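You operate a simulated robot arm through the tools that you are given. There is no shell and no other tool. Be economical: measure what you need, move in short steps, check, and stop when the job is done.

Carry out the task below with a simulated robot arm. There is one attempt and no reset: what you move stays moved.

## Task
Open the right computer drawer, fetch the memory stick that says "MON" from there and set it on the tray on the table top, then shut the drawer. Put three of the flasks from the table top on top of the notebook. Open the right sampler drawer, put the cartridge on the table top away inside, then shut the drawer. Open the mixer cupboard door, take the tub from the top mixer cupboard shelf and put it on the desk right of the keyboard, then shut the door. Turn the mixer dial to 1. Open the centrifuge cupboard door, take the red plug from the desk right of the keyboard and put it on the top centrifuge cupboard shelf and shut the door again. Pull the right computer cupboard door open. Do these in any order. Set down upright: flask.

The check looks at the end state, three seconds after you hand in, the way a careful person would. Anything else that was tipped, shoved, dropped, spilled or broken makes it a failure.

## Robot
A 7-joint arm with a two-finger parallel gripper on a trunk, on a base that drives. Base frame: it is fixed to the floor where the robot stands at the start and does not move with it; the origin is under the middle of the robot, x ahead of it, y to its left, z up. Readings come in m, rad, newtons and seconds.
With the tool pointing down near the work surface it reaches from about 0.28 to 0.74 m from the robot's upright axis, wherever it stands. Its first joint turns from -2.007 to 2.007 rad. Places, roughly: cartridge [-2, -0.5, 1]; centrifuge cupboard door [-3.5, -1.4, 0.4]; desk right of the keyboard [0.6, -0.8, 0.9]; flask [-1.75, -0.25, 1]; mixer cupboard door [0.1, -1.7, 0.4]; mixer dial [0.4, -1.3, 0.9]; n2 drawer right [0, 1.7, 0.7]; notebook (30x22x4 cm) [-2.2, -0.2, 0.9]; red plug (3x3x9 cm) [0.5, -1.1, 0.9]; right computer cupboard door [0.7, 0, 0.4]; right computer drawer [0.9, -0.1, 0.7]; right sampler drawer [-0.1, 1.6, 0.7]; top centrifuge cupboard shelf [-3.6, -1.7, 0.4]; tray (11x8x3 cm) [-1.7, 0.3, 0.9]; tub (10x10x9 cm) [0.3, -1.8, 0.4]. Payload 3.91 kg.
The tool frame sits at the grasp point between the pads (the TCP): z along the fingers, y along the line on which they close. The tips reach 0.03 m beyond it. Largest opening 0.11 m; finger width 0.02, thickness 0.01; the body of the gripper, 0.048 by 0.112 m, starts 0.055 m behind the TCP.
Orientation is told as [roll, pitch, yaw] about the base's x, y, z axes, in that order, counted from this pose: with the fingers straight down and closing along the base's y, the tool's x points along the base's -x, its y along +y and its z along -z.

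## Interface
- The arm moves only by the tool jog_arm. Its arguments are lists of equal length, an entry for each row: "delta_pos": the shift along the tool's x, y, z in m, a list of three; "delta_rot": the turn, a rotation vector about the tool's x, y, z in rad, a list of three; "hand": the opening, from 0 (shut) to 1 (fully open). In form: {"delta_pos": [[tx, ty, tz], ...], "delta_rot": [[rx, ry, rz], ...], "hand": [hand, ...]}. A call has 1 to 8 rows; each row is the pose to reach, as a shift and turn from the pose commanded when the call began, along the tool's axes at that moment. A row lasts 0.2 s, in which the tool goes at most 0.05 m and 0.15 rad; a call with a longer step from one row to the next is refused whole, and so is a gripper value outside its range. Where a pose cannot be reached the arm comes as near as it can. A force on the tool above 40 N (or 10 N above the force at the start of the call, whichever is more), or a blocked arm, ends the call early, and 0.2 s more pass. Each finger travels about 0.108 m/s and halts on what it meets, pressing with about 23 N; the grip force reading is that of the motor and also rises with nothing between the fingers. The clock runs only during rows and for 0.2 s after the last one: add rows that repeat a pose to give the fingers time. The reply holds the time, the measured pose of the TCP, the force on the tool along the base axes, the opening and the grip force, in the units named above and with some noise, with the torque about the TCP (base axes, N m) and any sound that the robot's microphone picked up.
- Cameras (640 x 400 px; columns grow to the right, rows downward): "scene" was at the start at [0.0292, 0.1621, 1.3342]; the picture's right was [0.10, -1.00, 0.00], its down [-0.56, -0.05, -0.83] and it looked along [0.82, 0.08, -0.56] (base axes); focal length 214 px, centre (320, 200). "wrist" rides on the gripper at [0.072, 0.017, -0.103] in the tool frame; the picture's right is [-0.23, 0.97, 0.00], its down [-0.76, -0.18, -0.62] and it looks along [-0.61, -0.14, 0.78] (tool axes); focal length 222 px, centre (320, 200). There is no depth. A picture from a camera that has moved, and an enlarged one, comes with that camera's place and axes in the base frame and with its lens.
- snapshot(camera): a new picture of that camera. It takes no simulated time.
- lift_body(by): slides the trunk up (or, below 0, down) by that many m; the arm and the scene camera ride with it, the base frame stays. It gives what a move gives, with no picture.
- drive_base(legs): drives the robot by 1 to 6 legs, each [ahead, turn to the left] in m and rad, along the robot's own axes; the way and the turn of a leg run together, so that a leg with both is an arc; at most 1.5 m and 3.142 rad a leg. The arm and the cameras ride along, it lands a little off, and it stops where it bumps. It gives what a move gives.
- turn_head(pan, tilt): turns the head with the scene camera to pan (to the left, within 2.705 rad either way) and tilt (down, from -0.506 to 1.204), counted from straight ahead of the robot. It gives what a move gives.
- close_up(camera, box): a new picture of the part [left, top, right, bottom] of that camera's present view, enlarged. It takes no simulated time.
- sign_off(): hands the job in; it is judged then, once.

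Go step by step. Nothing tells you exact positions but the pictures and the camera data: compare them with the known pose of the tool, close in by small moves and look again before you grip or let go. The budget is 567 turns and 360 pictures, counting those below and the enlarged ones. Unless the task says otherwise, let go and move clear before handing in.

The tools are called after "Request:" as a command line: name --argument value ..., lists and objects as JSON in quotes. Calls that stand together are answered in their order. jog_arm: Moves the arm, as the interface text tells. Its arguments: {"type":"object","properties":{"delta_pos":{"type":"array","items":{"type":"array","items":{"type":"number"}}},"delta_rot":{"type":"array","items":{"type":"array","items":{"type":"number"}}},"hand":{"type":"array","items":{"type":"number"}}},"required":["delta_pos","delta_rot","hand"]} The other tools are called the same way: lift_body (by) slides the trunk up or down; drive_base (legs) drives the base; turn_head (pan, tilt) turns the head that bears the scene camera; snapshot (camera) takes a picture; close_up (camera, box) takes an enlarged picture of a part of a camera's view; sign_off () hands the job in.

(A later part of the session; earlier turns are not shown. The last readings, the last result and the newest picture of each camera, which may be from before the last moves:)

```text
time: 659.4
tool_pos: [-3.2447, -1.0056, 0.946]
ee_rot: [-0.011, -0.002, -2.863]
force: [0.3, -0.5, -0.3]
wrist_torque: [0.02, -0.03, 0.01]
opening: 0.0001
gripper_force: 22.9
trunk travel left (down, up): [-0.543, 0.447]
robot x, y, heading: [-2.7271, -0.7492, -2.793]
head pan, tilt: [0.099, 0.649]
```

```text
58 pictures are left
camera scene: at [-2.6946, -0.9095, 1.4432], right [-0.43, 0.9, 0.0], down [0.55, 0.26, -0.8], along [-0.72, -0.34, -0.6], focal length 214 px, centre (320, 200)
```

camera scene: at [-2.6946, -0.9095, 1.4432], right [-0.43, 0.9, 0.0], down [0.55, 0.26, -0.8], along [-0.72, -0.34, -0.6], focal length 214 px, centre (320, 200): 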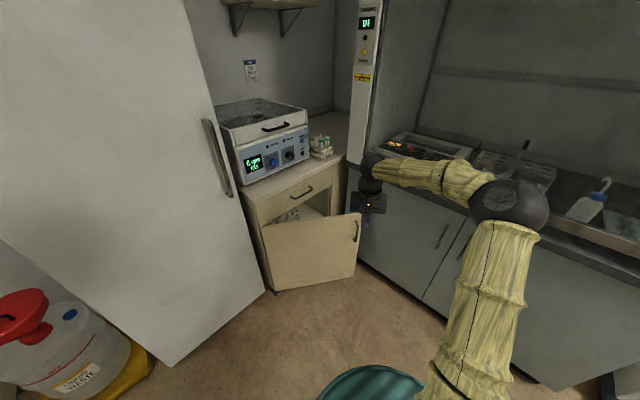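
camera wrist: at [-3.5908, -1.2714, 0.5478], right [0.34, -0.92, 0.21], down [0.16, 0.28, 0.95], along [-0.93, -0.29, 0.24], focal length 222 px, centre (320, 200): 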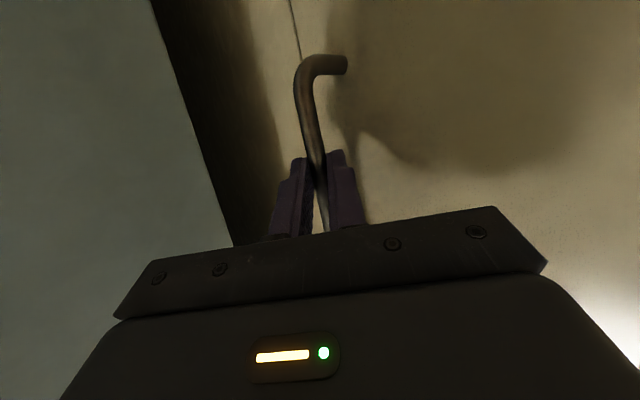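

Request:
drive_base --legs '[[0.35, 0]]'

Request:
jog_arm --delta_pos '[[-0.01, 0.03, 0], [-0.01, 0.03, 0]]' --delta_rot '[[0, 0, 0], [0, 0, 0]]' --hand '[0, 0]'

Request:
snapshot --camera "wrist"

```text
time: 661.7
tool_pos: [-3.5743, -1.12, 0.9456]
ee_rot: [-0.012, -0.002, -2.868]
force: [-0.1, -0.6, -0.2]
wrist_torque: [-0.02, 0.01, 0.0]
opening: 0.0
gripper_force: 23.2
trunk travel left (down, up): [-0.543, 0.447]
robot x, y, heading: [-3.0539, -0.8684, -2.798]
head pan, tilt: [0.099, 0.649]
```

```text
time: 662.3
tool_pos: [-3.5757, -1.1514, 0.9458]
ee_rot: [-0.012, -0.002, -2.869]
force: [-1.1, -1.1, -0.3]
wrist_torque: [0.0, 0.03, 0.0]
opening: 0.0
gripper_force: 22.9
trunk travel left (down, up): [-0.543, 0.447]
robot x, y, heading: [-3.0522, -0.8723, -2.796]
head pan, tilt: [0.099, 0.649]
```

```text
57 pictures are left
camera wrist: at [-3.5022, -1.1506, 1.0495], right [0.04, -1.0, -0.01], down [-0.78, -0.04, 0.63], along [-0.63, -0.02, -0.78], focal length 222 px, centre (320, 200)
```

wrist: 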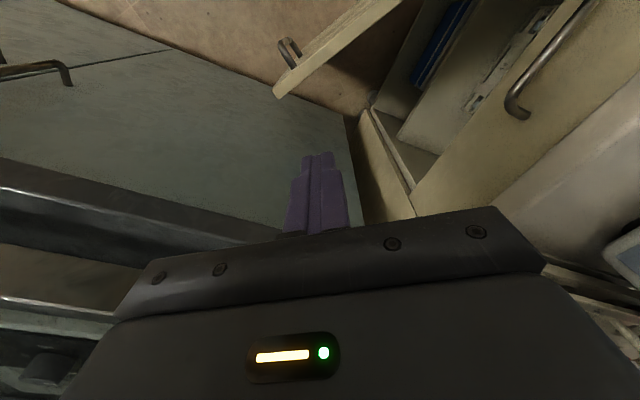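

The fingers are 2.4 cm inside the door's top edge; shift 2 cm further in, then lower.

Request:
jog_arm --delta_pos '[[-0.022, 0.008, 0], [-0.022, 0.008, 0]]' --delta_rot '[[0, 0, 0], [0, 0, 0]]' --hand '[0, 0]'

Request:
lift_body --by -0.2

Request:
snapshot --camera "wrist"

```text
time: 662.9
tool_pos: [-3.5954, -1.1645, 0.9461]
ee_rot: [-0.014, -0.005, -2.866]
force: [1.5, -0.1, -0.4]
wrist_torque: [0.02, -0.02, 0.0]
opening: 0.0
gripper_force: 23.3
trunk travel left (down, up): [-0.543, 0.447]
robot x, y, heading: [-3.0512, -0.8692, -2.796]
head pan, tilt: [0.099, 0.649]
```

```text
time: 665.1
tool_pos: [-3.5951, -1.1656, 0.747]
ee_rot: [-0.012, -0.002, -2.868]
force: [-0.4, 0.4, 0.8]
wrist_torque: [-0.02, -0.01, -0.03]
opening: 0.0003
gripper_force: 23.6
trunk travel left (down, up): [-0.343, 0.647]
robot x, y, heading: [-3.0543, -0.8679, -2.797]
head pan, tilt: [0.099, 0.649]
```

```text
56 pictures are left
camera wrist: at [-3.5214, -1.1633, 0.8496], right [0.04, -1.0, -0.01], down [-0.78, -0.04, 0.63], along [-0.63, -0.02, -0.78], focal length 222 px, centre (320, 200)
```

wrist: 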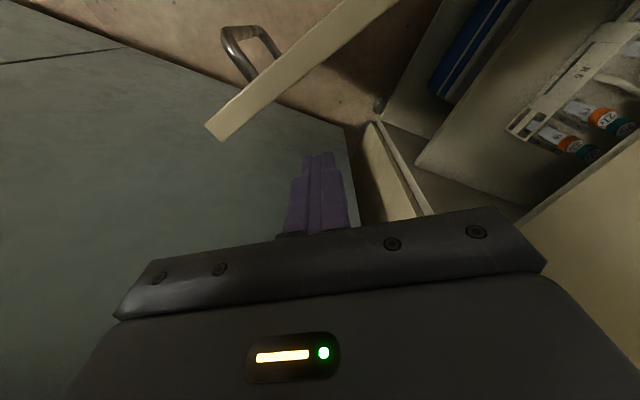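

Request:
lift_body --by -0.085

Request:
drive_base --legs '[[-0.12, 0]]'

Request:
drive_base --legs '[[-0.12, 0.05]]'

Request:
snapshot --camera "wrist"

```text
time: 666.3
tool_pos: [-3.5947, -1.1651, 0.6618]
ee_rot: [-0.013, -0.005, -2.868]
force: [-0.6, 0.3, 0.3]
wrist_torque: [-0.02, -0.03, 0.01]
opening: 0.0
gripper_force: 22.9
trunk travel left (down, up): [-0.258, 0.732]
robot x, y, heading: [-3.0549, -0.8689, -2.798]
head pan, tilt: [0.099, 0.649]
```

```text
time: 667.5
tool_pos: [-3.4827, -1.1246, 0.6605]
ee_rot: [-0.011, -0.004, -2.867]
force: [0.1, -0.4, 0.3]
wrist_torque: [-0.02, -0.01, 0.0]
opening: 0.0002
gripper_force: 23.5
trunk travel left (down, up): [-0.258, 0.732]
robot x, y, heading: [-2.9383, -0.8295, -2.8]
head pan, tilt: [0.099, 0.649]
```

```text
time: 668.8
tool_pos: [-3.3555, -1.1078, 0.6606]
ee_rot: [-0.014, -0.002, -2.819]
force: [-0.2, -1.0, 0.5]
wrist_torque: [0.02, -0.01, 0.04]
opening: 0.0001
gripper_force: 23.1
trunk travel left (down, up): [-0.258, 0.732]
robot x, y, heading: [-2.8268, -0.7861, -2.751]
head pan, tilt: [0.099, 0.649]
```

```text
55 pictures are left
camera wrist: at [-3.2818, -1.1023, 0.7645], right [0.09, -1.0, -0.01], down [-0.77, -0.08, 0.63], along [-0.63, -0.05, -0.78], focal length 222 px, centre (320, 200)
```

wrist: 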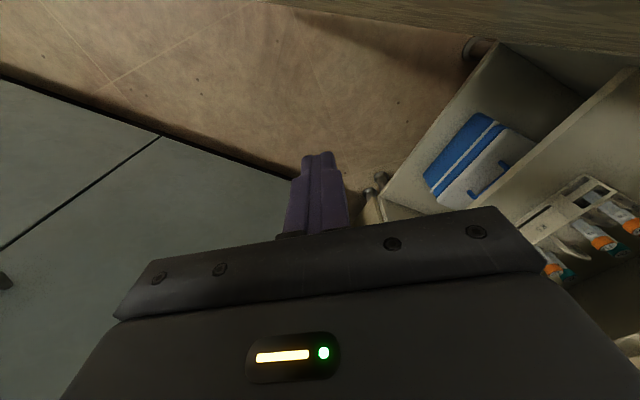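

The door swung open. Raise and check the overall state.

Request:
lift_body --by 0.4

Request:
snapshot --camera "scene"

```text
time: 672.6
tool_pos: [-3.3556, -1.1075, 1.0615]
ee_rot: [-0.013, -0.004, -2.82]
force: [0.1, -0.3, 0.9]
wrist_torque: [0.0, 0.02, 0.0]
opening: 0.0
gripper_force: 23.4
trunk travel left (down, up): [-0.658, 0.332]
robot x, y, heading: [-2.8313, -0.7826, -2.75]
head pan, tilt: [0.099, 0.649]
```

```text
54 pictures are left
camera scene: at [-2.7904, -0.9427, 1.5581], right [-0.47, 0.88, 0.0], down [0.53, 0.29, -0.8], along [-0.7, -0.38, -0.6], focal length 214 px, centre (320, 200)
```

scene: 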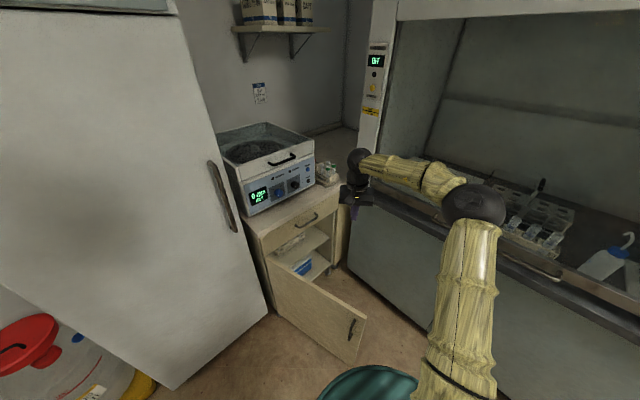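

The centrifuge cupboard stands open. Now fetch the red plug: drive back to the mixer/desk area.

Request:
drive_base --legs '[[0, 2.33], [0.9, 0], [0, 0.277], [1.345, 0], [0, 0.273]]'

Request:
turn_head --pan 0.1 --tilt 0.6

Request:
snapshot --camera "scene"

```text
time: 691.0
tool_pos: [-0.0779, -1.1442, 1.0623]
ee_rot: [-0.012, -0.004, 0.072]
force: [-0.4, 0.9, 0.8]
wrist_torque: [-0.02, 0.02, 0.0]
opening: 0.0001
gripper_force: 23.0
trunk travel left (down, up): [-0.658, 0.332]
robot x, y, heading: [-0.6647, -1.324, 0.146]
head pan, tilt: [0.099, 0.649]
```

```text
time: 691.7
tool_pos: [-0.0784, -1.1454, 1.0616]
ee_rot: [-0.012, -0.002, 0.073]
force: [0.0, 0.2, 0.4]
wrist_torque: [0.0, 0.0, 0.0]
opening: 0.0001
gripper_force: 22.5
trunk travel left (down, up): [-0.658, 0.332]
robot x, y, heading: [-0.666, -1.3291, 0.144]
head pan, tilt: [0.099, 0.6]
```

```text
53 pictures are left
camera scene: at [-0.6628, -1.1635, 1.5624], right [0.24, -0.97, 0.0], down [-0.55, -0.14, -0.82], along [0.8, 0.2, -0.57], focal length 214 px, centre (320, 200)
```

scene: 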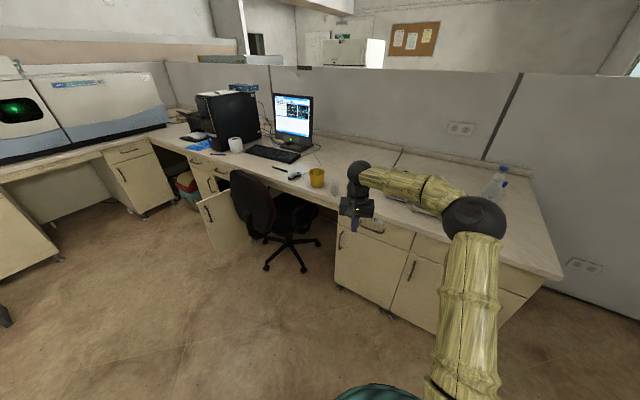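

Arrived. Pitch the tool forward and open it for the plug.

Request:
jog_arm --delta_pos '[[-0.04, 0, 0.0], [-0.08, 0, 0.0], [-0.12, 0, 0.01], [-0.16, 0, 0.02], [-0.2, 0, 0.03], [-0.24, 0, 0.035], [-0.28, 0, 0.04]]' --delta_rot '[[0, -0.15, 0], [0, -0.3, 0], [0, -0.45, 0], [0, -0.6, 0], [0, -0.75, 0], [0, -0.9, 0], [0, -1.02, 0]]' --hand '[0, 0, 0.2, 0.3, 0.4, 0.5, 0.55]'

Request:
snapshot --camera "wrist"

Request:
snapshot --camera "scene"

```text
time: 693.3
tool_pos: [0.203, -1.1258, 1.0209]
ee_rot: [-0.022, -1.024, 0.093]
force: [-1.1, 0.0, -0.3]
wrist_torque: [0.0, 0.01, -0.03]
opening: 0.0606
gripper_force: 0.0
trunk travel left (down, up): [-0.658, 0.332]
robot x, y, heading: [-0.6678, -1.3274, 0.143]
head pan, tilt: [0.099, 0.6]
```

```text
52 pictures are left
camera wrist: at [0.0751, -1.1181, 1.0135], right [0.05, 0.98, 0.18], down [-0.12, -0.18, 0.98], along [0.99, -0.07, 0.11], focal length 222 px, centre (320, 200)
```

wrist: 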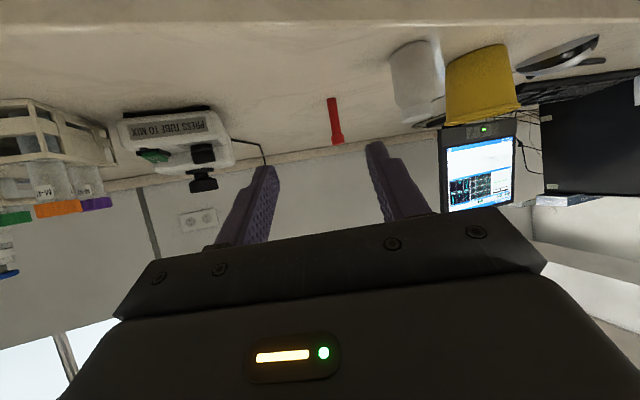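

```text
51 pictures are left
camera scene: at [-0.662, -1.163, 1.5623], right [0.24, -0.97, 0.0], down [-0.55, -0.14, -0.82], along [0.8, 0.2, -0.57], focal length 214 px, centre (320, 200)
```

scene: 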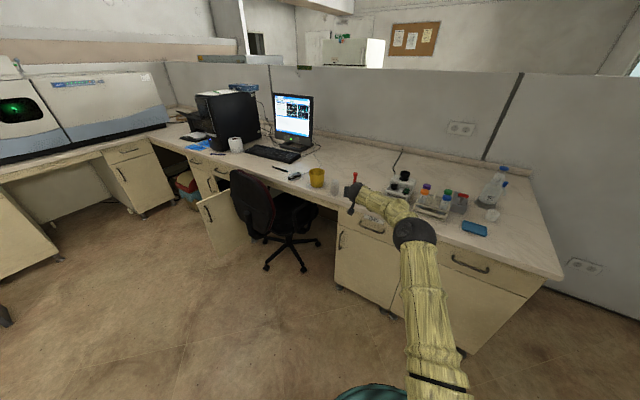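

The plug is at about (0.488, -1.094). Shift 1 cm right, lower to mid-height, and approach.

Request:
jog_arm --delta_pos '[[0, -0.01, 0], [0, -0.01, 0]]' --delta_rot '[[0, 0, 0], [0, 0, 0]]' --hand '[0.5, 0.5]'

Request:
lift_body --by -0.083

Request:
drive_base --legs '[[0.2, 0]]'

Request:
snapshot --camera "wrist"

```text
time: 693.9
tool_pos: [0.2026, -1.1357, 1.0215]
ee_rot: [-0.023, -1.022, 0.093]
force: [0.1, 0.0, 0.6]
wrist_torque: [0.0, -0.02, 0.0]
opening: 0.0548
gripper_force: 0.2
trunk travel left (down, up): [-0.658, 0.332]
robot x, y, heading: [-0.6681, -1.3304, 0.146]
head pan, tilt: [0.099, 0.6]
```

```text
time: 695.1
tool_pos: [0.2022, -1.1353, 0.9383]
ee_rot: [-0.024, -1.022, 0.094]
force: [0.0, -0.8, 0.9]
wrist_torque: [0.01, 0.0, 0.0]
opening: 0.055
gripper_force: 0.0
trunk travel left (down, up): [-0.575, 0.415]
robot x, y, heading: [-0.6677, -1.3275, 0.144]
head pan, tilt: [0.099, 0.6]
```

```text
time: 696.7
tool_pos: [0.4028, -1.1073, 0.9387]
ee_rot: [-0.022, -1.022, 0.092]
force: [0.1, 0.0, -0.3]
wrist_torque: [-0.01, 0.01, -0.03]
opening: 0.0551
gripper_force: 0.0
trunk travel left (down, up): [-0.575, 0.415]
robot x, y, heading: [-0.4671, -1.2985, 0.141]
head pan, tilt: [0.099, 0.6]
```

```text
50 pictures are left
camera wrist: at [0.2742, -1.1002, 0.9303], right [0.05, 0.98, 0.18], down [-0.12, -0.18, 0.98], along [0.99, -0.07, 0.11], focal length 222 px, centre (320, 200)
```

wrist: 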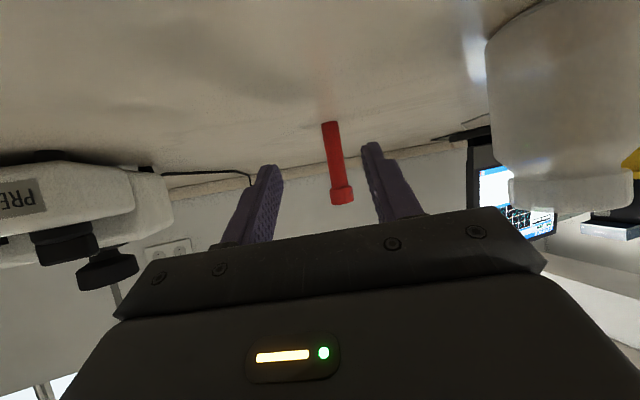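

On line. Advance 9 cm and close on the plug.

Request:
drive_base --legs '[[0.09, 0]]'

Request:
snapshot --camera "wrist"

```text
time: 697.8
tool_pos: [0.4922, -1.0946, 0.9366]
ee_rot: [-0.022, -1.022, 0.091]
force: [-0.5, -0.7, 0.0]
wrist_torque: [0.01, 0.01, -0.03]
opening: 0.0551
gripper_force: 0.0
trunk travel left (down, up): [-0.575, 0.415]
robot x, y, heading: [-0.3795, -1.2885, 0.14]
head pan, tilt: [0.099, 0.6]
```

```text
49 pictures are left
camera wrist: at [0.3643, -1.0869, 0.9299], right [0.05, 0.98, 0.18], down [-0.12, -0.18, 0.98], along [0.99, -0.07, 0.11], focal length 222 px, centre (320, 200)
```

wrist: 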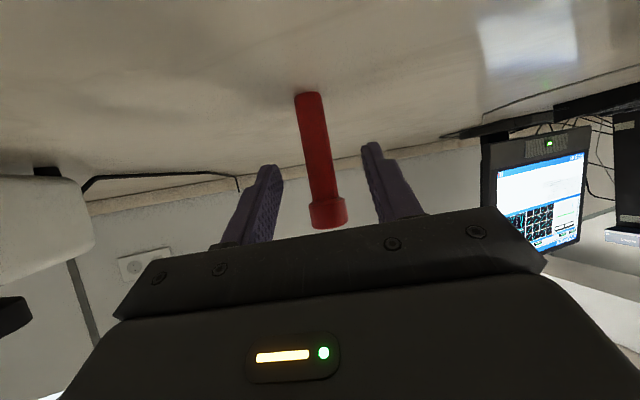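

Plug is ~2.5 cm ahead of the grasp point. Advance and close.

Request:
drive_base --legs '[[0.024, 0]]'

Request:
jog_arm --delta_pos '[[0, 0, 0], [0, 0, 0], [0, 0, 0]]' --delta_rot '[[0, 0, 0], [0, 0, 0], [0, 0, 0]]' --hand '[0.25, 0, 0]'

Request:
lift_body --by 0.1

Request:
snapshot --camera "wrist"

```text
time: 698.6
tool_pos: [0.5156, -1.092, 0.9378]
ee_rot: [-0.022, -1.02, 0.09]
force: [0.2, 0.3, -0.4]
wrist_torque: [0.02, 0.03, 0.02]
opening: 0.055
gripper_force: 0.0
trunk travel left (down, up): [-0.575, 0.415]
robot x, y, heading: [-0.3565, -1.2825, 0.142]
head pan, tilt: [0.099, 0.6]
```

```text
time: 699.4
tool_pos: [0.516, -1.0914, 0.9389]
ee_rot: [-0.024, -1.023, 0.089]
force: [-0.3, -0.6, -0.7]
wrist_torque: [0.0, -0.02, 0.0]
opening: 0.0226
gripper_force: 23.4
trunk travel left (down, up): [-0.575, 0.415]
robot x, y, heading: [-0.3541, -1.2858, 0.146]
head pan, tilt: [0.099, 0.6]
```

```text
time: 700.7
tool_pos: [0.5153, -1.0911, 1.0378]
ee_rot: [-0.022, -1.024, 0.09]
force: [0.2, 0.6, 0.7]
wrist_torque: [0.02, 0.01, -0.04]
opening: 0.0224
gripper_force: 23.2
trunk travel left (down, up): [-0.675, 0.315]
robot x, y, heading: [-0.3587, -1.2826, 0.139]
head pan, tilt: [0.099, 0.6]
```

```text
48 pictures are left
camera wrist: at [0.3877, -1.0836, 1.0301], right [0.05, 0.98, 0.18], down [-0.12, -0.18, 0.98], along [0.99, -0.07, 0.11], focal length 222 px, centre (320, 200)
```

wrist: 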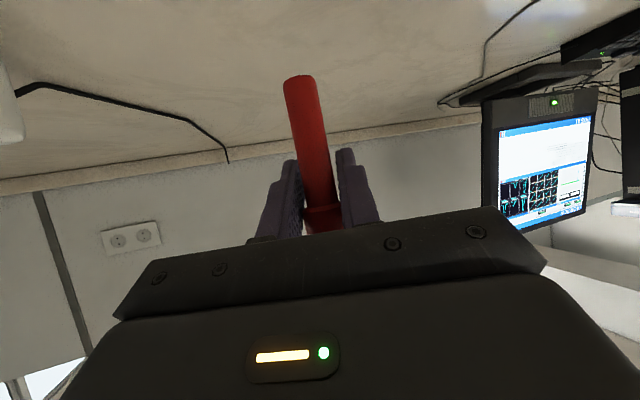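

The plug is in hand. Back away from the desk and fold the arm to the compact tool-down pose for travelling.

Request:
drive_base --legs '[[-0.4, 0]]'

Request:
jog_arm --delta_pos '[[0.01, 0, -0.035], [0.025, 0, -0.07], [0.04, 0, -0.105], [0.055, 0, -0.14], [0.07, 0, -0.175], [0.085, 0, -0.21], [0.1, 0, -0.245], [0.1, 0, -0.245]]' --delta_rot '[[0, 0.15, 0], [0, 0.3, 0], [0, 0.45, 0], [0, 0.6, 0], [0, 0.75, 0], [0, 0.9, 0], [0, 1.02, 0], [0, 1.02, 0]]' --hand '[0, 0, 0, 0, 0, 0, 0, 0]'

Request:
snapshot --camera "wrist"

```text
time: 703.2
tool_pos: [0.1188, -1.1511, 1.038]
ee_rot: [-0.022, -1.024, 0.087]
force: [-0.3, 0.6, -0.7]
wrist_torque: [-0.02, 0.0, 0.0]
opening: 0.0226
gripper_force: 22.8
trunk travel left (down, up): [-0.675, 0.315]
robot x, y, heading: [-0.7522, -1.3389, 0.14]
head pan, tilt: [0.099, 0.6]
```

```text
time: 705.0
tool_pos: [-0.1418, -1.167, 1.0802]
ee_rot: [-0.012, -0.002, 0.068]
force: [0.0, -0.5, -0.2]
wrist_torque: [-0.04, 0.0, 0.02]
opening: 0.0225
gripper_force: 23.0
trunk travel left (down, up): [-0.675, 0.315]
robot x, y, heading: [-0.7497, -1.3427, 0.137]
head pan, tilt: [0.099, 0.6]
```

```text
47 pictures are left
camera wrist: at [-0.2169, -1.1546, 1.1842], right [0.16, 0.99, -0.01], down [0.77, -0.12, 0.63], along [0.62, -0.11, -0.78], focal length 222 px, centre (320, 200)
```

wrist: 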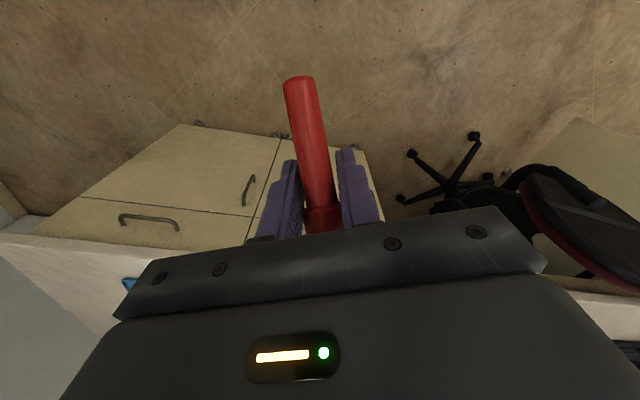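

Plug is firmly held. Reverse all the way to the centrifuge corner (arm pointing away), then turn to face the cupboard.

Request:
drive_base --legs '[[0, -0.133], [-0.752, 0], [0, -0.3235], [-1.25, 0], [0, -0.29], [-0.47, 0]]'

Request:
turn_head --pan -1.2 --tilt 0.7

Request:
snapshot --camera "scene"

```text
time: 720.0
tool_pos: [-2.5138, -0.9921, 1.081]
ee_rot: [-0.012, -0.001, -0.671]
force: [-0.9, 0.1, 0.4]
wrist_torque: [0.0, -0.01, 0.03]
opening: 0.0225
gripper_force: 23.6
trunk travel left (down, up): [-0.675, 0.315]
robot x, y, heading: [-3.0806, -0.7061, -0.599]
head pan, tilt: [0.099, 0.6]
```

```text
time: 721.4
tool_pos: [-2.5141, -0.9918, 1.0796]
ee_rot: [-0.013, -0.002, -0.676]
force: [0.2, -0.5, -0.8]
wrist_torque: [0.01, 0.03, -0.01]
opening: 0.0226
gripper_force: 23.1
trunk travel left (down, up): [-0.675, 0.315]
robot x, y, heading: [-3.0812, -0.7073, -0.602]
head pan, tilt: [-1.201, 0.7]
```

```text
46 pictures are left
camera scene: at [-3.0615, -0.6291, 1.5708], right [-0.97, 0.23, 0.0], down [0.15, 0.63, -0.76], along [-0.18, -0.74, -0.64], focal length 214 px, centre (320, 200)
```

scene: 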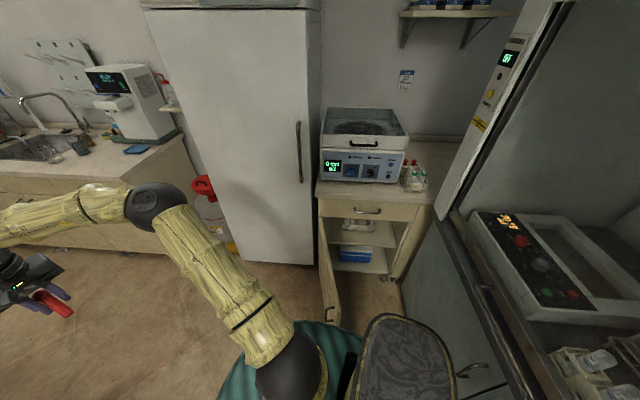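

The door is near 90° and I want it wider before inserting the plug. Move off the hood slightly and turn so the hand is over the inner side of the door.

Request:
drive_base --legs '[[0.1, 0], [0, -1.92]]'

Request:
turn_head --pan 0.2 --tilt 0.75

Request:
snapshot --camera "scene"

Request:
snapshot --camera "wrist"

```text
time: 727.1
tool_pos: [-3.4501, -1.2093, 1.0807]
ee_rot: [-0.014, 0.0, -2.567]
force: [0.2, 0.4, -0.4]
wrist_torque: [-0.01, 0.02, 0.0]
opening: 0.0226
gripper_force: 23.0
trunk travel left (down, up): [-0.675, 0.315]
robot x, y, heading: [-2.9989, -0.7627, -2.495]
head pan, tilt: [-1.201, 0.7]
```

```text
time: 728.6
tool_pos: [-3.4505, -1.2088, 1.0795]
ee_rot: [-0.013, -0.002, -2.569]
force: [0.3, -0.3, -0.2]
wrist_torque: [0.02, 0.01, 0.01]
opening: 0.0221
gripper_force: 23.1
trunk travel left (down, up): [-0.675, 0.315]
robot x, y, heading: [-2.9986, -0.7656, -2.496]
head pan, tilt: [0.201, 0.75]
```

```text
45 pictures are left
camera scene: at [-2.9133, -0.911, 1.5665], right [-0.75, 0.66, 0.0], down [0.45, 0.51, -0.73], along [-0.49, -0.55, -0.68], focal length 214 px, centre (320, 200)
```

scene: 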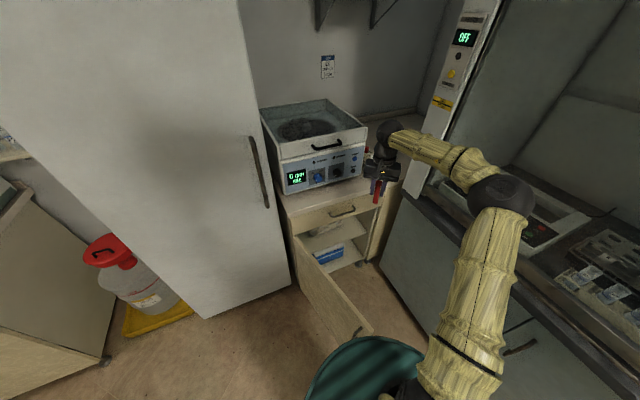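

```text
44 pictures are left
camera wrist: at [-3.3806, -1.1853, 1.184], right [0.34, -0.94, -0.01], down [-0.73, -0.27, 0.63], along [-0.59, -0.2, -0.78], focal length 222 px, centre (320, 200)
```

wrist: 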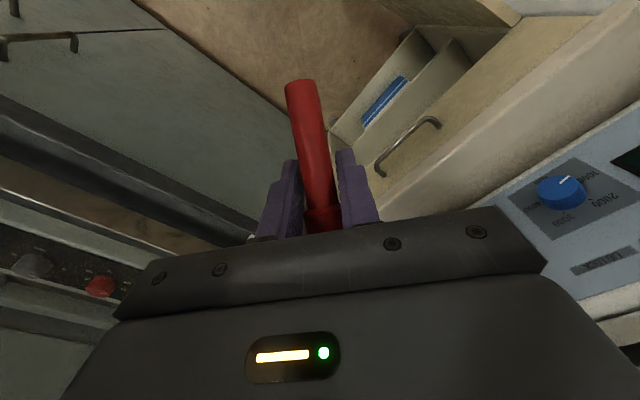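

Request:
lift_body --by -0.4

Request:
lift_body --by -0.04

Request:
drive_base --legs '[[0, 0.35]]'

Request:
drive_base --legs '[[0, 0.35]]'

Request:
snapshot --camera "scene"

```text
time: 732.5
tool_pos: [-3.4506, -1.2096, 0.6816]
ee_rot: [-0.009, -0.001, -2.569]
force: [-0.5, -0.1, -0.4]
wrist_torque: [0.0, -0.02, -0.03]
opening: 0.0223
gripper_force: 23.4
trunk travel left (down, up): [-0.275, 0.715]
robot x, y, heading: [-3.0019, -0.7648, -2.495]
head pan, tilt: [0.201, 0.75]
```

```text
time: 733.3
tool_pos: [-3.4503, -1.2089, 0.6414]
ee_rot: [-0.013, -0.001, -2.57]
force: [0.4, 0.4, 0.2]
wrist_torque: [0.02, -0.02, 0.0]
opening: 0.0221
gripper_force: 22.9
trunk travel left (down, up): [-0.235, 0.755]
robot x, y, heading: [-2.9989, -0.7591, -2.5]
head pan, tilt: [0.201, 0.75]
```

```text
time: 734.8
tool_pos: [-3.27, -1.3363, 0.6405]
ee_rot: [-0.012, -0.002, -2.22]
force: [-0.6, -0.9, 0.5]
wrist_torque: [-0.01, -0.02, 0.04]
opening: 0.0221
gripper_force: 23.2
trunk travel left (down, up): [-0.235, 0.755]
robot x, y, heading: [-3.001, -0.7621, -2.148]
head pan, tilt: [0.201, 0.75]
```

```text
time: 735.8
tool_pos: [-3.2284, -1.3556, 0.6407]
ee_rot: [-0.034, -0.004, -2.145]
force: [-1.3, 1.8, 0.3]
wrist_torque: [-0.13, -0.11, 0.07]
opening: 0.0219
gripper_force: 22.8
trunk travel left (down, up): [-0.235, 0.755]
robot x, y, heading: [-2.998, -0.7621, -2.061]
head pan, tilt: [0.201, 0.75]
stopped in leg 1: the force on the tool passed its limit (the readings are from after the stop); the commanded pose is now the measured one
```

```text
43 pictures are left
camera scene: at [-2.8585, -0.8609, 1.1265], right [-0.96, 0.28, 0.0], down [0.19, 0.65, -0.73], along [-0.21, -0.7, -0.68], focal length 214 px, centre (320, 200)
```

scene: 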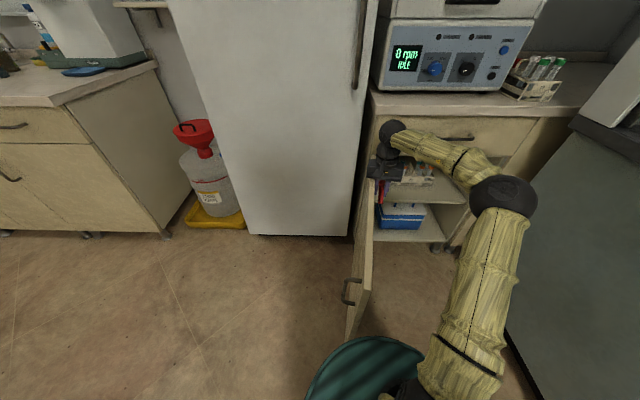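

The door is past 90° and firm there; that suffices for a straight approach between door and hood. Raise, and reposition further back to pitch the tool.

Request:
drive_base --legs '[[0, -0.08]]'

Request:
lift_body --by 0.4

Request:
drive_base --legs '[[0, 0.42], [-0.325, 0], [0, -0.34]]'

Request:
jog_arm --delta_pos '[[-0.04, 0, 0.0], [-0.08, -0.015, 0.0], [-0.12, -0.03, 0.01], [-0.16, -0.05, 0.02], [-0.2, -0.07, 0.03], [-0.24, -0.085, 0.035], [-0.28, -0.1, 0.04]]' --delta_rot '[[0, -0.15, 0], [0, -0.3, 0], [0, -0.45, 0], [0, -0.6, 0], [0, -0.75, 0], [0, -0.9, 0], [0, -1.02, 0]]' --hand '[0, 0, 0, 0, 0, 0, 0]'

Request:
snapshot --camera "scene"

```text
time: 736.6
tool_pos: [-3.276, -1.3339, 0.6402]
ee_rot: [-0.031, -0.003, -2.226]
force: [-0.5, -0.9, -0.6]
wrist_torque: [-0.02, -0.01, -0.02]
opening: 0.0219
gripper_force: 22.7
trunk travel left (down, up): [-0.235, 0.755]
robot x, y, heading: [-2.9993, -0.7628, -2.14]
head pan, tilt: [0.201, 0.75]
```

```text
time: 740.5
tool_pos: [-3.2756, -1.3342, 1.04]
ee_rot: [-0.032, -0.003, -2.225]
force: [-0.5, 0.3, -0.5]
wrist_torque: [0.0, 0.02, 0.02]
opening: 0.0213
gripper_force: 23.0
trunk travel left (down, up): [-0.635, 0.355]
robot x, y, heading: [-2.9973, -0.7637, -2.14]
head pan, tilt: [0.201, 0.75]
```

```text
time: 744.9
tool_pos: [-3.1822, -1.0352, 1.0407]
ee_rot: [-0.03, -0.003, -2.148]
force: [0.4, 0.2, -0.4]
wrist_torque: [0.01, 0.0, 0.01]
opening: 0.0207
gripper_force: 22.8
trunk travel left (down, up): [-0.635, 0.355]
robot x, y, heading: [-2.9484, -0.4441, -2.065]
head pan, tilt: [0.201, 0.75]
```

```text
time: 746.5
tool_pos: [-3.4206, -1.2126, 1.005]
ee_rot: [-0.061, -1.027, -2.094]
force: [0.0, -0.6, -0.6]
wrist_torque: [-0.01, 0.0, -0.01]
opening: 0.0162
gripper_force: 22.6
trunk travel left (down, up): [-0.635, 0.355]
robot x, y, heading: [-2.953, -0.4496, -2.068]
head pan, tilt: [0.201, 0.75]
```

```text
42 pictures are left
camera scene: at [-2.8105, -0.5431, 1.5265], right [-0.96, 0.29, 0.0], down [0.2, 0.65, -0.73], along [-0.21, -0.7, -0.68], focal length 214 px, centre (320, 200)
```

scene: 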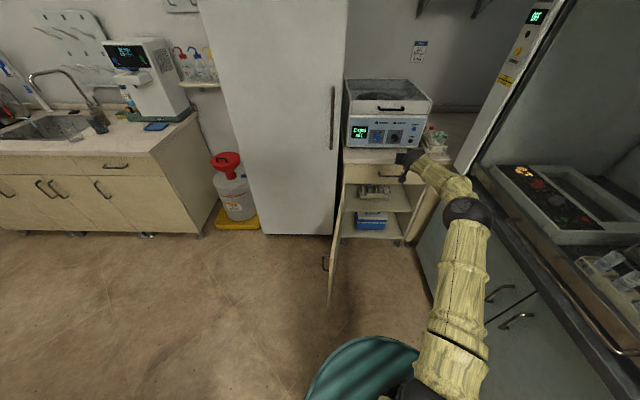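

The grip opening has shrunk (1.6 cm) — the plug may be shifting in the fingers. Look immediately.

Request:
snapshot --camera "wrist"

```text
41 pictures are left
camera wrist: at [-3.3397, -1.1178, 0.9959], right [0.76, -0.63, 0.16], down [-0.05, 0.19, 0.98], along [-0.65, -0.75, 0.12], focal length 222 px, centre (320, 200)
```

wrist: 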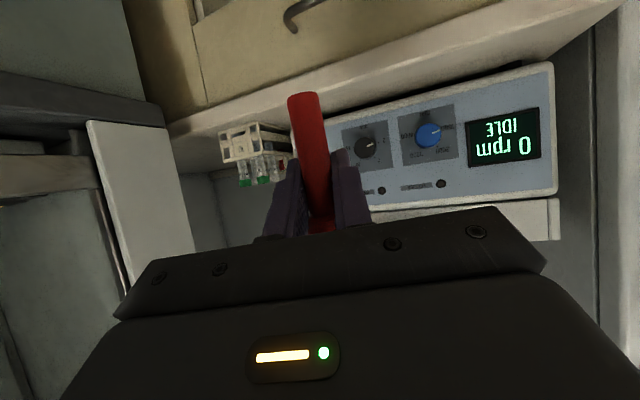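

The plug is still held (now by its shaft, cap above the fingers). Lower and look at the shelf before inserting.

Request:
lift_body --by -0.4

Request:
lift_body --by -0.07

Request:
snapshot --camera "wrist"

Request:
close_up --camera "scene" --box '[310, 60, 450, 210]'

```text
time: 750.4
tool_pos: [-3.4198, -1.2128, 0.6039]
ee_rot: [-0.062, -1.021, -2.099]
force: [0.2, 0.1, 0.1]
wrist_torque: [0.0, -0.03, 0.02]
opening: 0.0166
gripper_force: 23.6
trunk travel left (down, up): [-0.235, 0.755]
robot x, y, heading: [-2.9478, -0.4448, -2.064]
head pan, tilt: [0.201, 0.75]
```

```text
time: 751.4
tool_pos: [-3.4206, -1.213, 0.5345]
ee_rot: [-0.062, -1.024, -2.096]
force: [-0.5, 0.2, -0.6]
wrist_torque: [-0.04, -0.03, 0.0]
opening: 0.0162
gripper_force: 23.1
trunk travel left (down, up): [-0.165, 0.825]
robot x, y, heading: [-2.9479, -0.4432, -2.068]
head pan, tilt: [0.201, 0.75]
```

```text
40 pictures are left
camera wrist: at [-3.3391, -1.117, 0.5268], right [0.76, -0.63, 0.16], down [-0.05, 0.19, 0.98], along [-0.65, -0.75, 0.12], focal length 222 px, centre (320, 200)
```

wrist: 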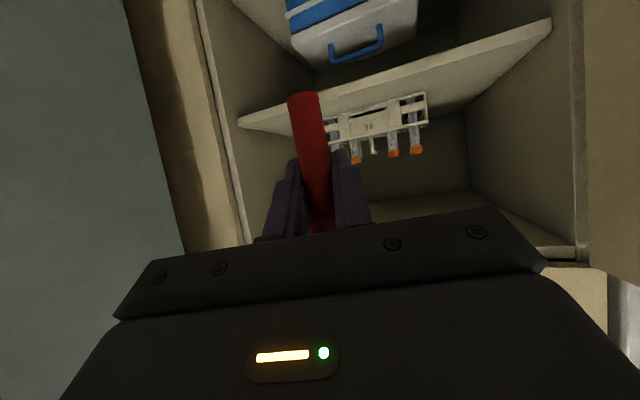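

```text
2.67 times, centred on (380, 135) of scene
camera zoom: at [-2.8102, -0.5423, 1.0565], right [-0.96, 0.29, 0.0], down [0.2, 0.65, -0.73], along [-0.21, -0.7, -0.68], focal length 572 px, centre (160, 373)
```

zoom: 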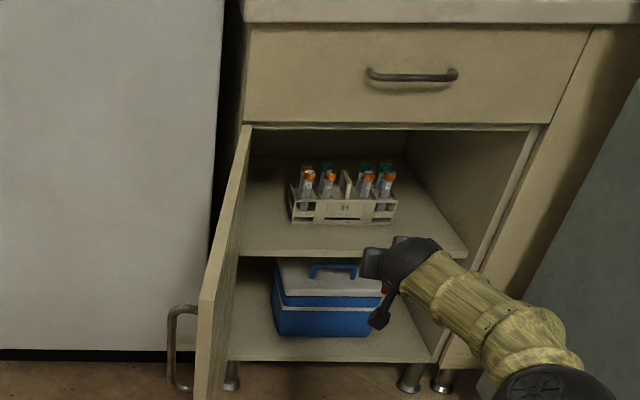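

The shelf has a free strip in front of the tube rack. Lower to just above shelf level and advance.

Request:
lift_body --by -0.025

Request:
drive_base --legs '[[0.26, 0]]'

Request:
snapshot --camera "wrist"

Request:
close_up --camera "scene" --box '[310, 60, 450, 210]'

```text
time: 752.1
tool_pos: [-3.4214, -1.2126, 0.5101]
ee_rot: [-0.061, -1.022, -2.099]
force: [-0.7, 0.7, -0.2]
wrist_torque: [0.03, 0.01, 0.04]
opening: 0.0164
gripper_force: 23.1
trunk travel left (down, up): [-0.14, 0.85]
robot x, y, heading: [-2.9532, -0.44, -2.068]
head pan, tilt: [0.201, 0.75]
```

```text
time: 754.0
tool_pos: [-3.5451, -1.4435, 0.5097]
ee_rot: [-0.062, -1.022, -2.099]
force: [0.2, 0.7, 0.1]
wrist_torque: [-0.04, 0.03, -0.01]
opening: 0.016
gripper_force: 23.2
trunk travel left (down, up): [-0.14, 0.85]
robot x, y, heading: [-3.0748, -0.6775, -2.066]
head pan, tilt: [0.201, 0.75]
```

```text
38 pictures are left
camera wrist: at [-3.4639, -1.3473, 0.5018], right [0.76, -0.63, 0.16], down [-0.05, 0.19, 0.98], along [-0.65, -0.75, 0.12], focal length 222 px, centre (320, 200)
```

wrist: 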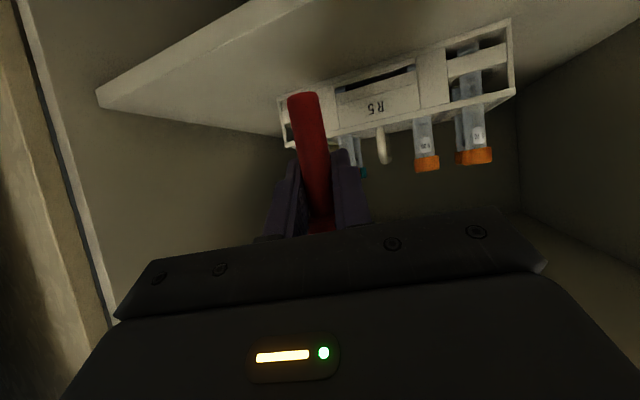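

```text
2.67 times, centred on (380, 135) of scene
camera zoom: at [-2.9348, -0.7727, 1.0315], right [-0.96, 0.29, 0.0], down [0.2, 0.65, -0.73], along [-0.21, -0.7, -0.68], focal length 572 px, centre (160, 373)
```

zoom: 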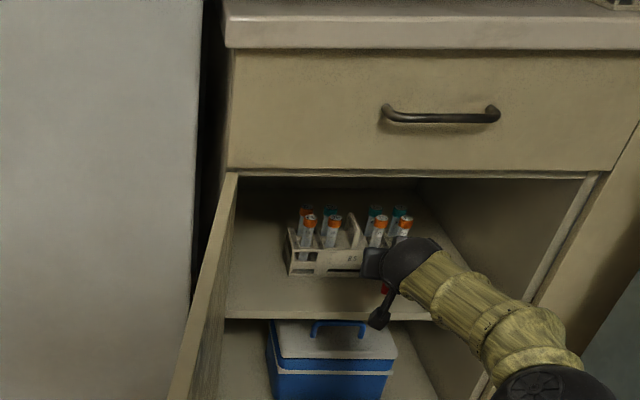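

Request:
drive_base --legs '[[0.05, 0]]'

Request:
lift_body --by -0.03

Request:
snapshot --camera "wrist"

```text
time: 754.9
tool_pos: [-3.5696, -1.4879, 0.5102]
ee_rot: [-0.062, -1.023, -2.097]
force: [-0.7, -0.6, -0.7]
wrist_torque: [0.01, 0.01, 0.0]
opening: 0.0164
gripper_force: 23.0
trunk travel left (down, up): [-0.14, 0.85]
robot x, y, heading: [-3.1009, -0.7185, -2.065]
head pan, tilt: [0.201, 0.75]
```

```text
time: 755.7
tool_pos: [-3.5693, -1.4867, 0.4796]
ee_rot: [-0.061, -1.021, -2.099]
force: [0.1, 1.4, -0.3]
wrist_torque: [-0.01, 0.05, -0.05]
opening: 0.0159
gripper_force: 22.6
trunk travel left (down, up): [-0.11, 0.88]
robot x, y, heading: [-3.0967, -0.7164, -2.063]
head pan, tilt: [0.201, 0.75]
```

```text
36 pictures are left
camera wrist: at [-3.488, -1.3917, 0.4717], right [0.76, -0.63, 0.16], down [-0.05, 0.19, 0.98], along [-0.65, -0.75, 0.12], focal length 222 px, centre (320, 200)
```

wrist: 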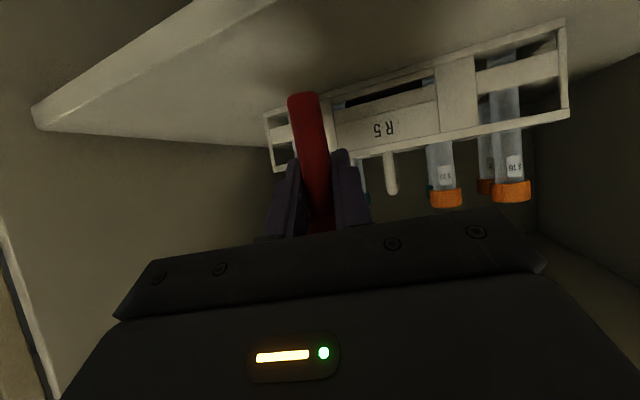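

Request:
lift_body --by -0.01

Request:
lift_body --by -0.006

Request:
lift_body --by -0.005

```text
time: 756.3
tool_pos: [-3.5702, -1.488, 0.4698]
ee_rot: [-0.062, -1.023, -2.098]
force: [0.9, 0.1, 0.1]
wrist_torque: [-0.01, -0.01, -0.02]
opening: 0.0165
gripper_force: 23.1
trunk travel left (down, up): [-0.1, 0.89]
robot x, y, heading: [-3.0983, -0.72, -2.068]
head pan, tilt: [0.201, 0.75]
```

```text
time: 756.8
tool_pos: [-3.5689, -1.4872, 0.4634]
ee_rot: [-0.062, -1.022, -2.098]
force: [0.9, 0.5, 0.1]
wrist_torque: [-0.05, -0.03, 0.0]
opening: 0.0167
gripper_force: 22.2
trunk travel left (down, up): [-0.094, 0.896]
robot x, y, heading: [-3.101, -0.7193, -2.065]
head pan, tilt: [0.201, 0.75]
```

```text
time: 757.4
tool_pos: [-3.5698, -1.4871, 0.4585]
ee_rot: [-0.062, -1.023, -2.098]
force: [0.2, -0.5, -0.3]
wrist_torque: [0.01, -0.03, -0.03]
opening: 0.0162
gripper_force: 23.2
trunk travel left (down, up): [-0.089, 0.901]
robot x, y, heading: [-3.1002, -0.7202, -2.067]
head pan, tilt: [0.201, 0.75]
```

Request:
lift_body --by -0.006

Request:
lift_body --by -0.005

Request:
snapshot --camera "wrist"

```text
time: 757.9
tool_pos: [-3.5695, -1.4872, 0.453]
ee_rot: [-0.062, -1.022, -2.098]
force: [0.7, -0.3, -0.2]
wrist_torque: [0.02, -0.01, 0.0]
opening: 0.0163
gripper_force: 22.7
trunk travel left (down, up): [-0.083, 0.907]
robot x, y, heading: [-3.0987, -0.7187, -2.064]
head pan, tilt: [0.201, 0.75]
```

```text
time: 758.5
tool_pos: [-3.5703, -1.4879, 0.4505]
ee_rot: [-0.062, -1.027, -2.098]
force: [0.4, -0.9, 9.9]
wrist_torque: [-0.11, 0.02, -0.01]
opening: 0.0163
gripper_force: 22.8
trunk travel left (down, up): [-0.078, 0.912]
robot x, y, heading: [-3.0979, -0.718, -2.069]
head pan, tilt: [0.201, 0.75]
```

```text
35 pictures are left
camera wrist: at [-3.488, -1.3916, 0.4424], right [0.76, -0.63, 0.16], down [-0.05, 0.2, 0.98], along [-0.65, -0.75, 0.12], focal length 222 px, centre (320, 200)
```

wrist: 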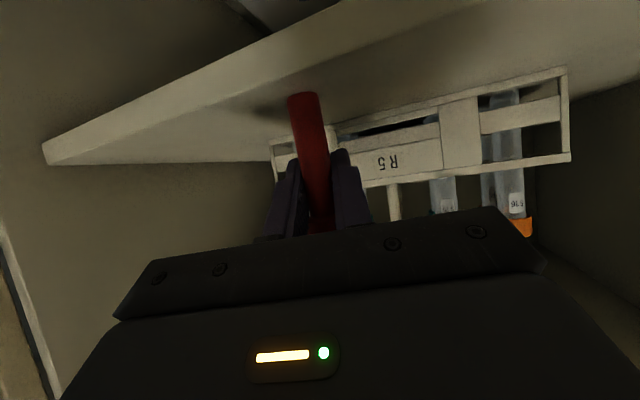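

Contact. Check the plug's uprightness from the side before releasing.

Request:
close_up --camera "scene" --box '[340, 80, 440, 160]'

```text
5.00 times, centred on (390, 120) of scene
camera zoom: at [-2.9584, -0.8163, 0.9697], right [-0.96, 0.29, 0.0], down [0.2, 0.65, -0.73], along [-0.21, -0.7, -0.68], focal length 1072 px, centre (-30, 600)
```

zoom: 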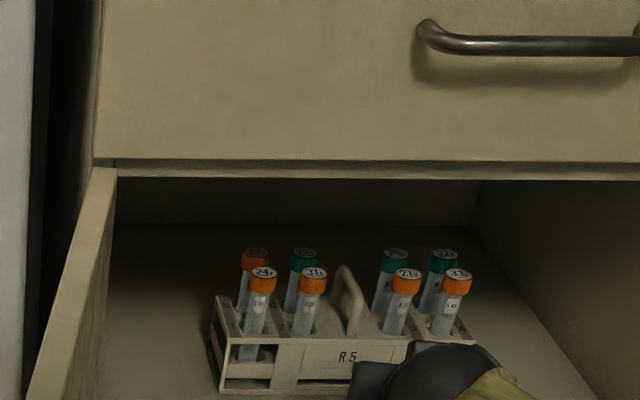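

It looks vertical (consistent with when it was picked). Release slowly and back straight out.

Request:
jog_arm --delta_pos '[[0, 0, 0], [0, 0, 0], [0, 0, 0], [0, 0, 0], [0, 0, 0]]' --delta_rot '[[0, 0, 0], [0, 0, 0], [0, 0, 0], [0, 0, 0], [0, 0, 0]]' --hand '[0.18, 0.25, 0.35, 0.45, 0.5]'

Request:
snapshot --camera "wrist"

```text
time: 759.6
tool_pos: [-3.5707, -1.4874, 0.4468]
ee_rot: [-0.062, -1.022, -2.097]
force: [-0.2, 1.2, 0.5]
wrist_torque: [0.01, -0.03, -0.02]
opening: 0.0551
gripper_force: 0.1
trunk travel left (down, up): [-0.078, 0.912]
robot x, y, heading: [-3.1034, -0.7172, -2.063]
head pan, tilt: [0.201, 0.75]
```

```text
33 pictures are left
camera wrist: at [-3.488, -1.3917, 0.4397], right [0.76, -0.63, 0.16], down [-0.05, 0.19, 0.98], along [-0.65, -0.75, 0.12], focal length 222 px, centre (320, 200)
```

wrist: 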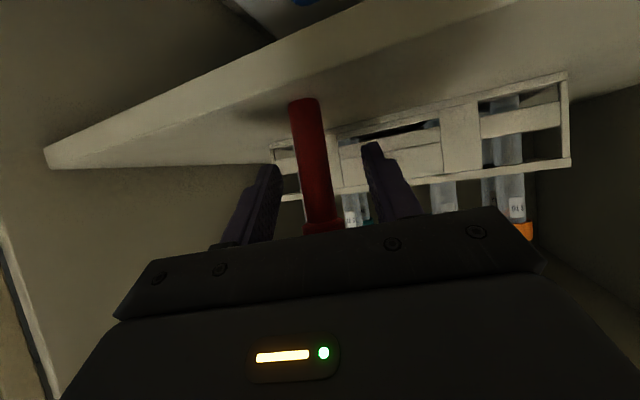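

The plug stands on the shelf. Back out straight.

Request:
drive_base --legs '[[-0.12, 0]]'

Request:
snapshot --camera "wrist"

```text
time: 760.9
tool_pos: [-3.5125, -1.381, 0.4485]
ee_rot: [-0.062, -1.022, -2.097]
force: [-0.4, 0.3, 0.0]
wrist_torque: [0.01, -0.03, -0.01]
opening: 0.0552
gripper_force: 0.0
trunk travel left (down, up): [-0.078, 0.912]
robot x, y, heading: [-3.0387, -0.61, -2.066]
head pan, tilt: [0.201, 0.75]
```

```text
32 pictures are left
camera wrist: at [-3.4311, -1.2855, 0.4397], right [0.76, -0.64, 0.16], down [-0.05, 0.19, 0.98], along [-0.65, -0.75, 0.12], focal length 222 px, centre (320, 200)
```

wrist: 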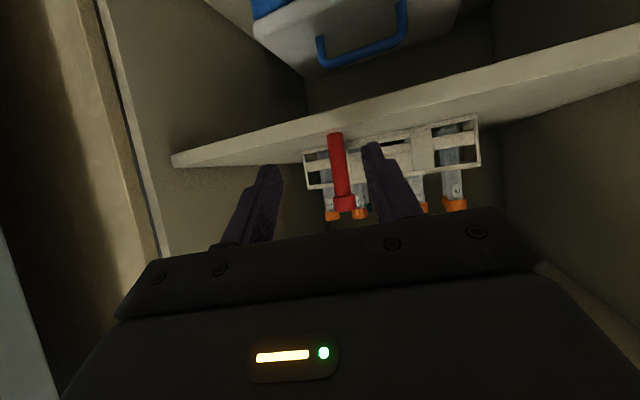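

The plug stands upright on the top shelf. Now close the door: back out, raise over the door, move to its outer side, lower, and sweep it shut.

Request:
drive_base --legs '[[-0.18, 0]]'

Request:
jog_arm --delta_pos '[[0, 0, 0], [0, 0, 0], [0, 0, 0]]' --delta_rot '[[0, 0, 0], [0, 0, 0], [0, 0, 0]]' --hand '[0.2, 0, 0]'

Request:
lift_body --by 0.4

Request:
drive_base --legs '[[0, 0.37]]'

Request:
snapshot --camera "scene"

```text
time: 762.4
tool_pos: [-3.4265, -1.2212, 0.447]
ee_rot: [-0.061, -1.023, -2.099]
force: [1.0, 0.8, 0.4]
wrist_torque: [0.01, 0.01, 0.01]
opening: 0.0551
gripper_force: 0.0
trunk travel left (down, up): [-0.078, 0.912]
robot x, y, heading: [-2.9529, -0.4493, -2.067]
head pan, tilt: [0.201, 0.75]
```

```text
time: 763.2
tool_pos: [-3.4265, -1.2213, 0.4485]
ee_rot: [-0.062, -1.021, -2.1]
force: [0.6, 0.2, 0.8]
wrist_torque: [0.0, 0.0, 0.0]
opening: 0.0
gripper_force: 22.6
trunk travel left (down, up): [-0.078, 0.912]
robot x, y, heading: [-2.9529, -0.4491, -2.07]
head pan, tilt: [0.201, 0.75]
```

```text
time: 767.0
tool_pos: [-3.4268, -1.2211, 0.8485]
ee_rot: [-0.061, -1.022, -2.098]
force: [0.3, 0.0, 0.0]
wrist_torque: [0.0, 0.01, 0.0]
opening: 0.0004
gripper_force: 23.0
trunk travel left (down, up): [-0.478, 0.512]
robot x, y, heading: [-2.9577, -0.4545, -2.067]
head pan, tilt: [0.201, 0.75]
```

```text
time: 768.6
tool_pos: [-3.1144, -1.3402, 0.8469]
ee_rot: [-0.06, -1.023, -1.726]
force: [0.2, -0.5, -0.2]
wrist_torque: [0.02, -0.01, -0.01]
opening: 0.0002
gripper_force: 23.0
trunk travel left (down, up): [-0.478, 0.512]
robot x, y, heading: [-2.9533, -0.4529, -1.695]
head pan, tilt: [0.201, 0.75]
```

```text
31 pictures are left
camera scene: at [-2.788, -0.494, 1.3695], right [-1.0, -0.08, 0.0], down [-0.05, 0.68, -0.73], along [0.06, -0.73, -0.68], focal length 214 px, centre (320, 200)
```

scene: 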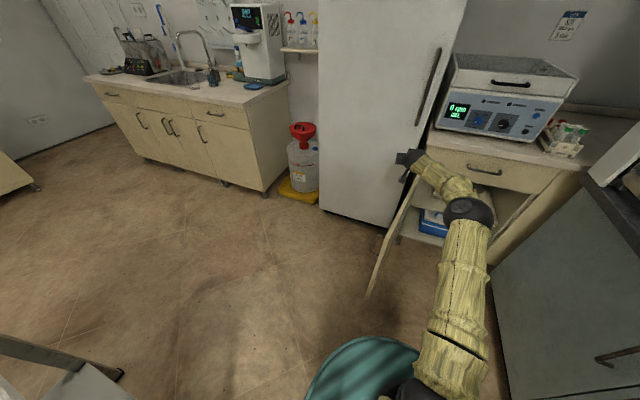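

I'll turn a bit further left so the whole arm is on the door's outer side, then lower.

Request:
drive_base --legs '[[0, 0.25]]'

Request:
lift_body --by -0.33

Request:
drive_base --legs '[[0, -0.3]]'

Request:
snapshot --camera "scene"

```text
time: 769.8
tool_pos: [-2.8895, -1.3517, 0.8483]
ee_rot: [-0.062, -1.023, -1.478]
force: [0.6, -0.7, 0.1]
wrist_torque: [0.04, 0.01, 0.0]
opening: 0.0
gripper_force: 22.9
trunk travel left (down, up): [-0.478, 0.512]
robot x, y, heading: [-2.9569, -0.4553, -1.444]
head pan, tilt: [0.201, 0.75]
```

```text
time: 773.1
tool_pos: [-2.8914, -1.3523, 0.5193]
ee_rot: [-0.062, -1.023, -1.474]
force: [-0.9, 0.6, 1.2]
wrist_torque: [0.04, 0.0, 0.01]
opening: 0.0
gripper_force: 22.7
trunk travel left (down, up): [-0.148, 0.842]
robot x, y, heading: [-2.9574, -0.4535, -1.444]
head pan, tilt: [0.201, 0.75]
```

```text
time: 773.9
tool_pos: [-2.9044, -1.3502, 0.5179]
ee_rot: [-0.061, -1.02, -1.49]
force: [0.4, 0.3, 0.0]
wrist_torque: [0.0, 0.0, 0.04]
opening: 0.0001
gripper_force: 22.9
trunk travel left (down, up): [-0.148, 0.842]
robot x, y, heading: [-2.9511, -0.4505, -1.471]
head pan, tilt: [0.201, 0.75]
stopped in leg 1: the robot was blocked; the commanded pose is now the measured one
```

```text
30 pictures are left
camera scene: at [-2.7809, -0.4529, 1.0394], right [-0.96, -0.3, 0.0], down [-0.2, 0.65, -0.73], along [0.22, -0.7, -0.68], focal length 214 px, centre (320, 200)
```

scene: 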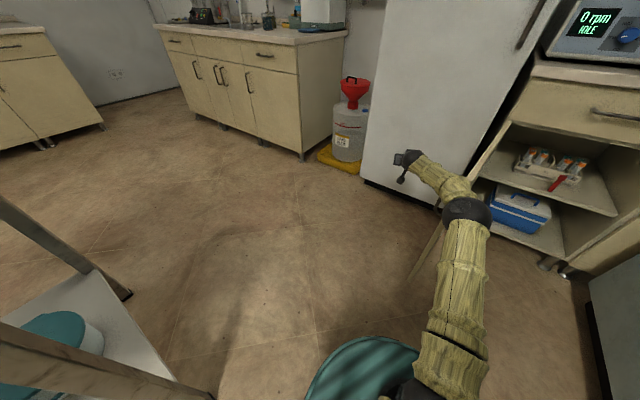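

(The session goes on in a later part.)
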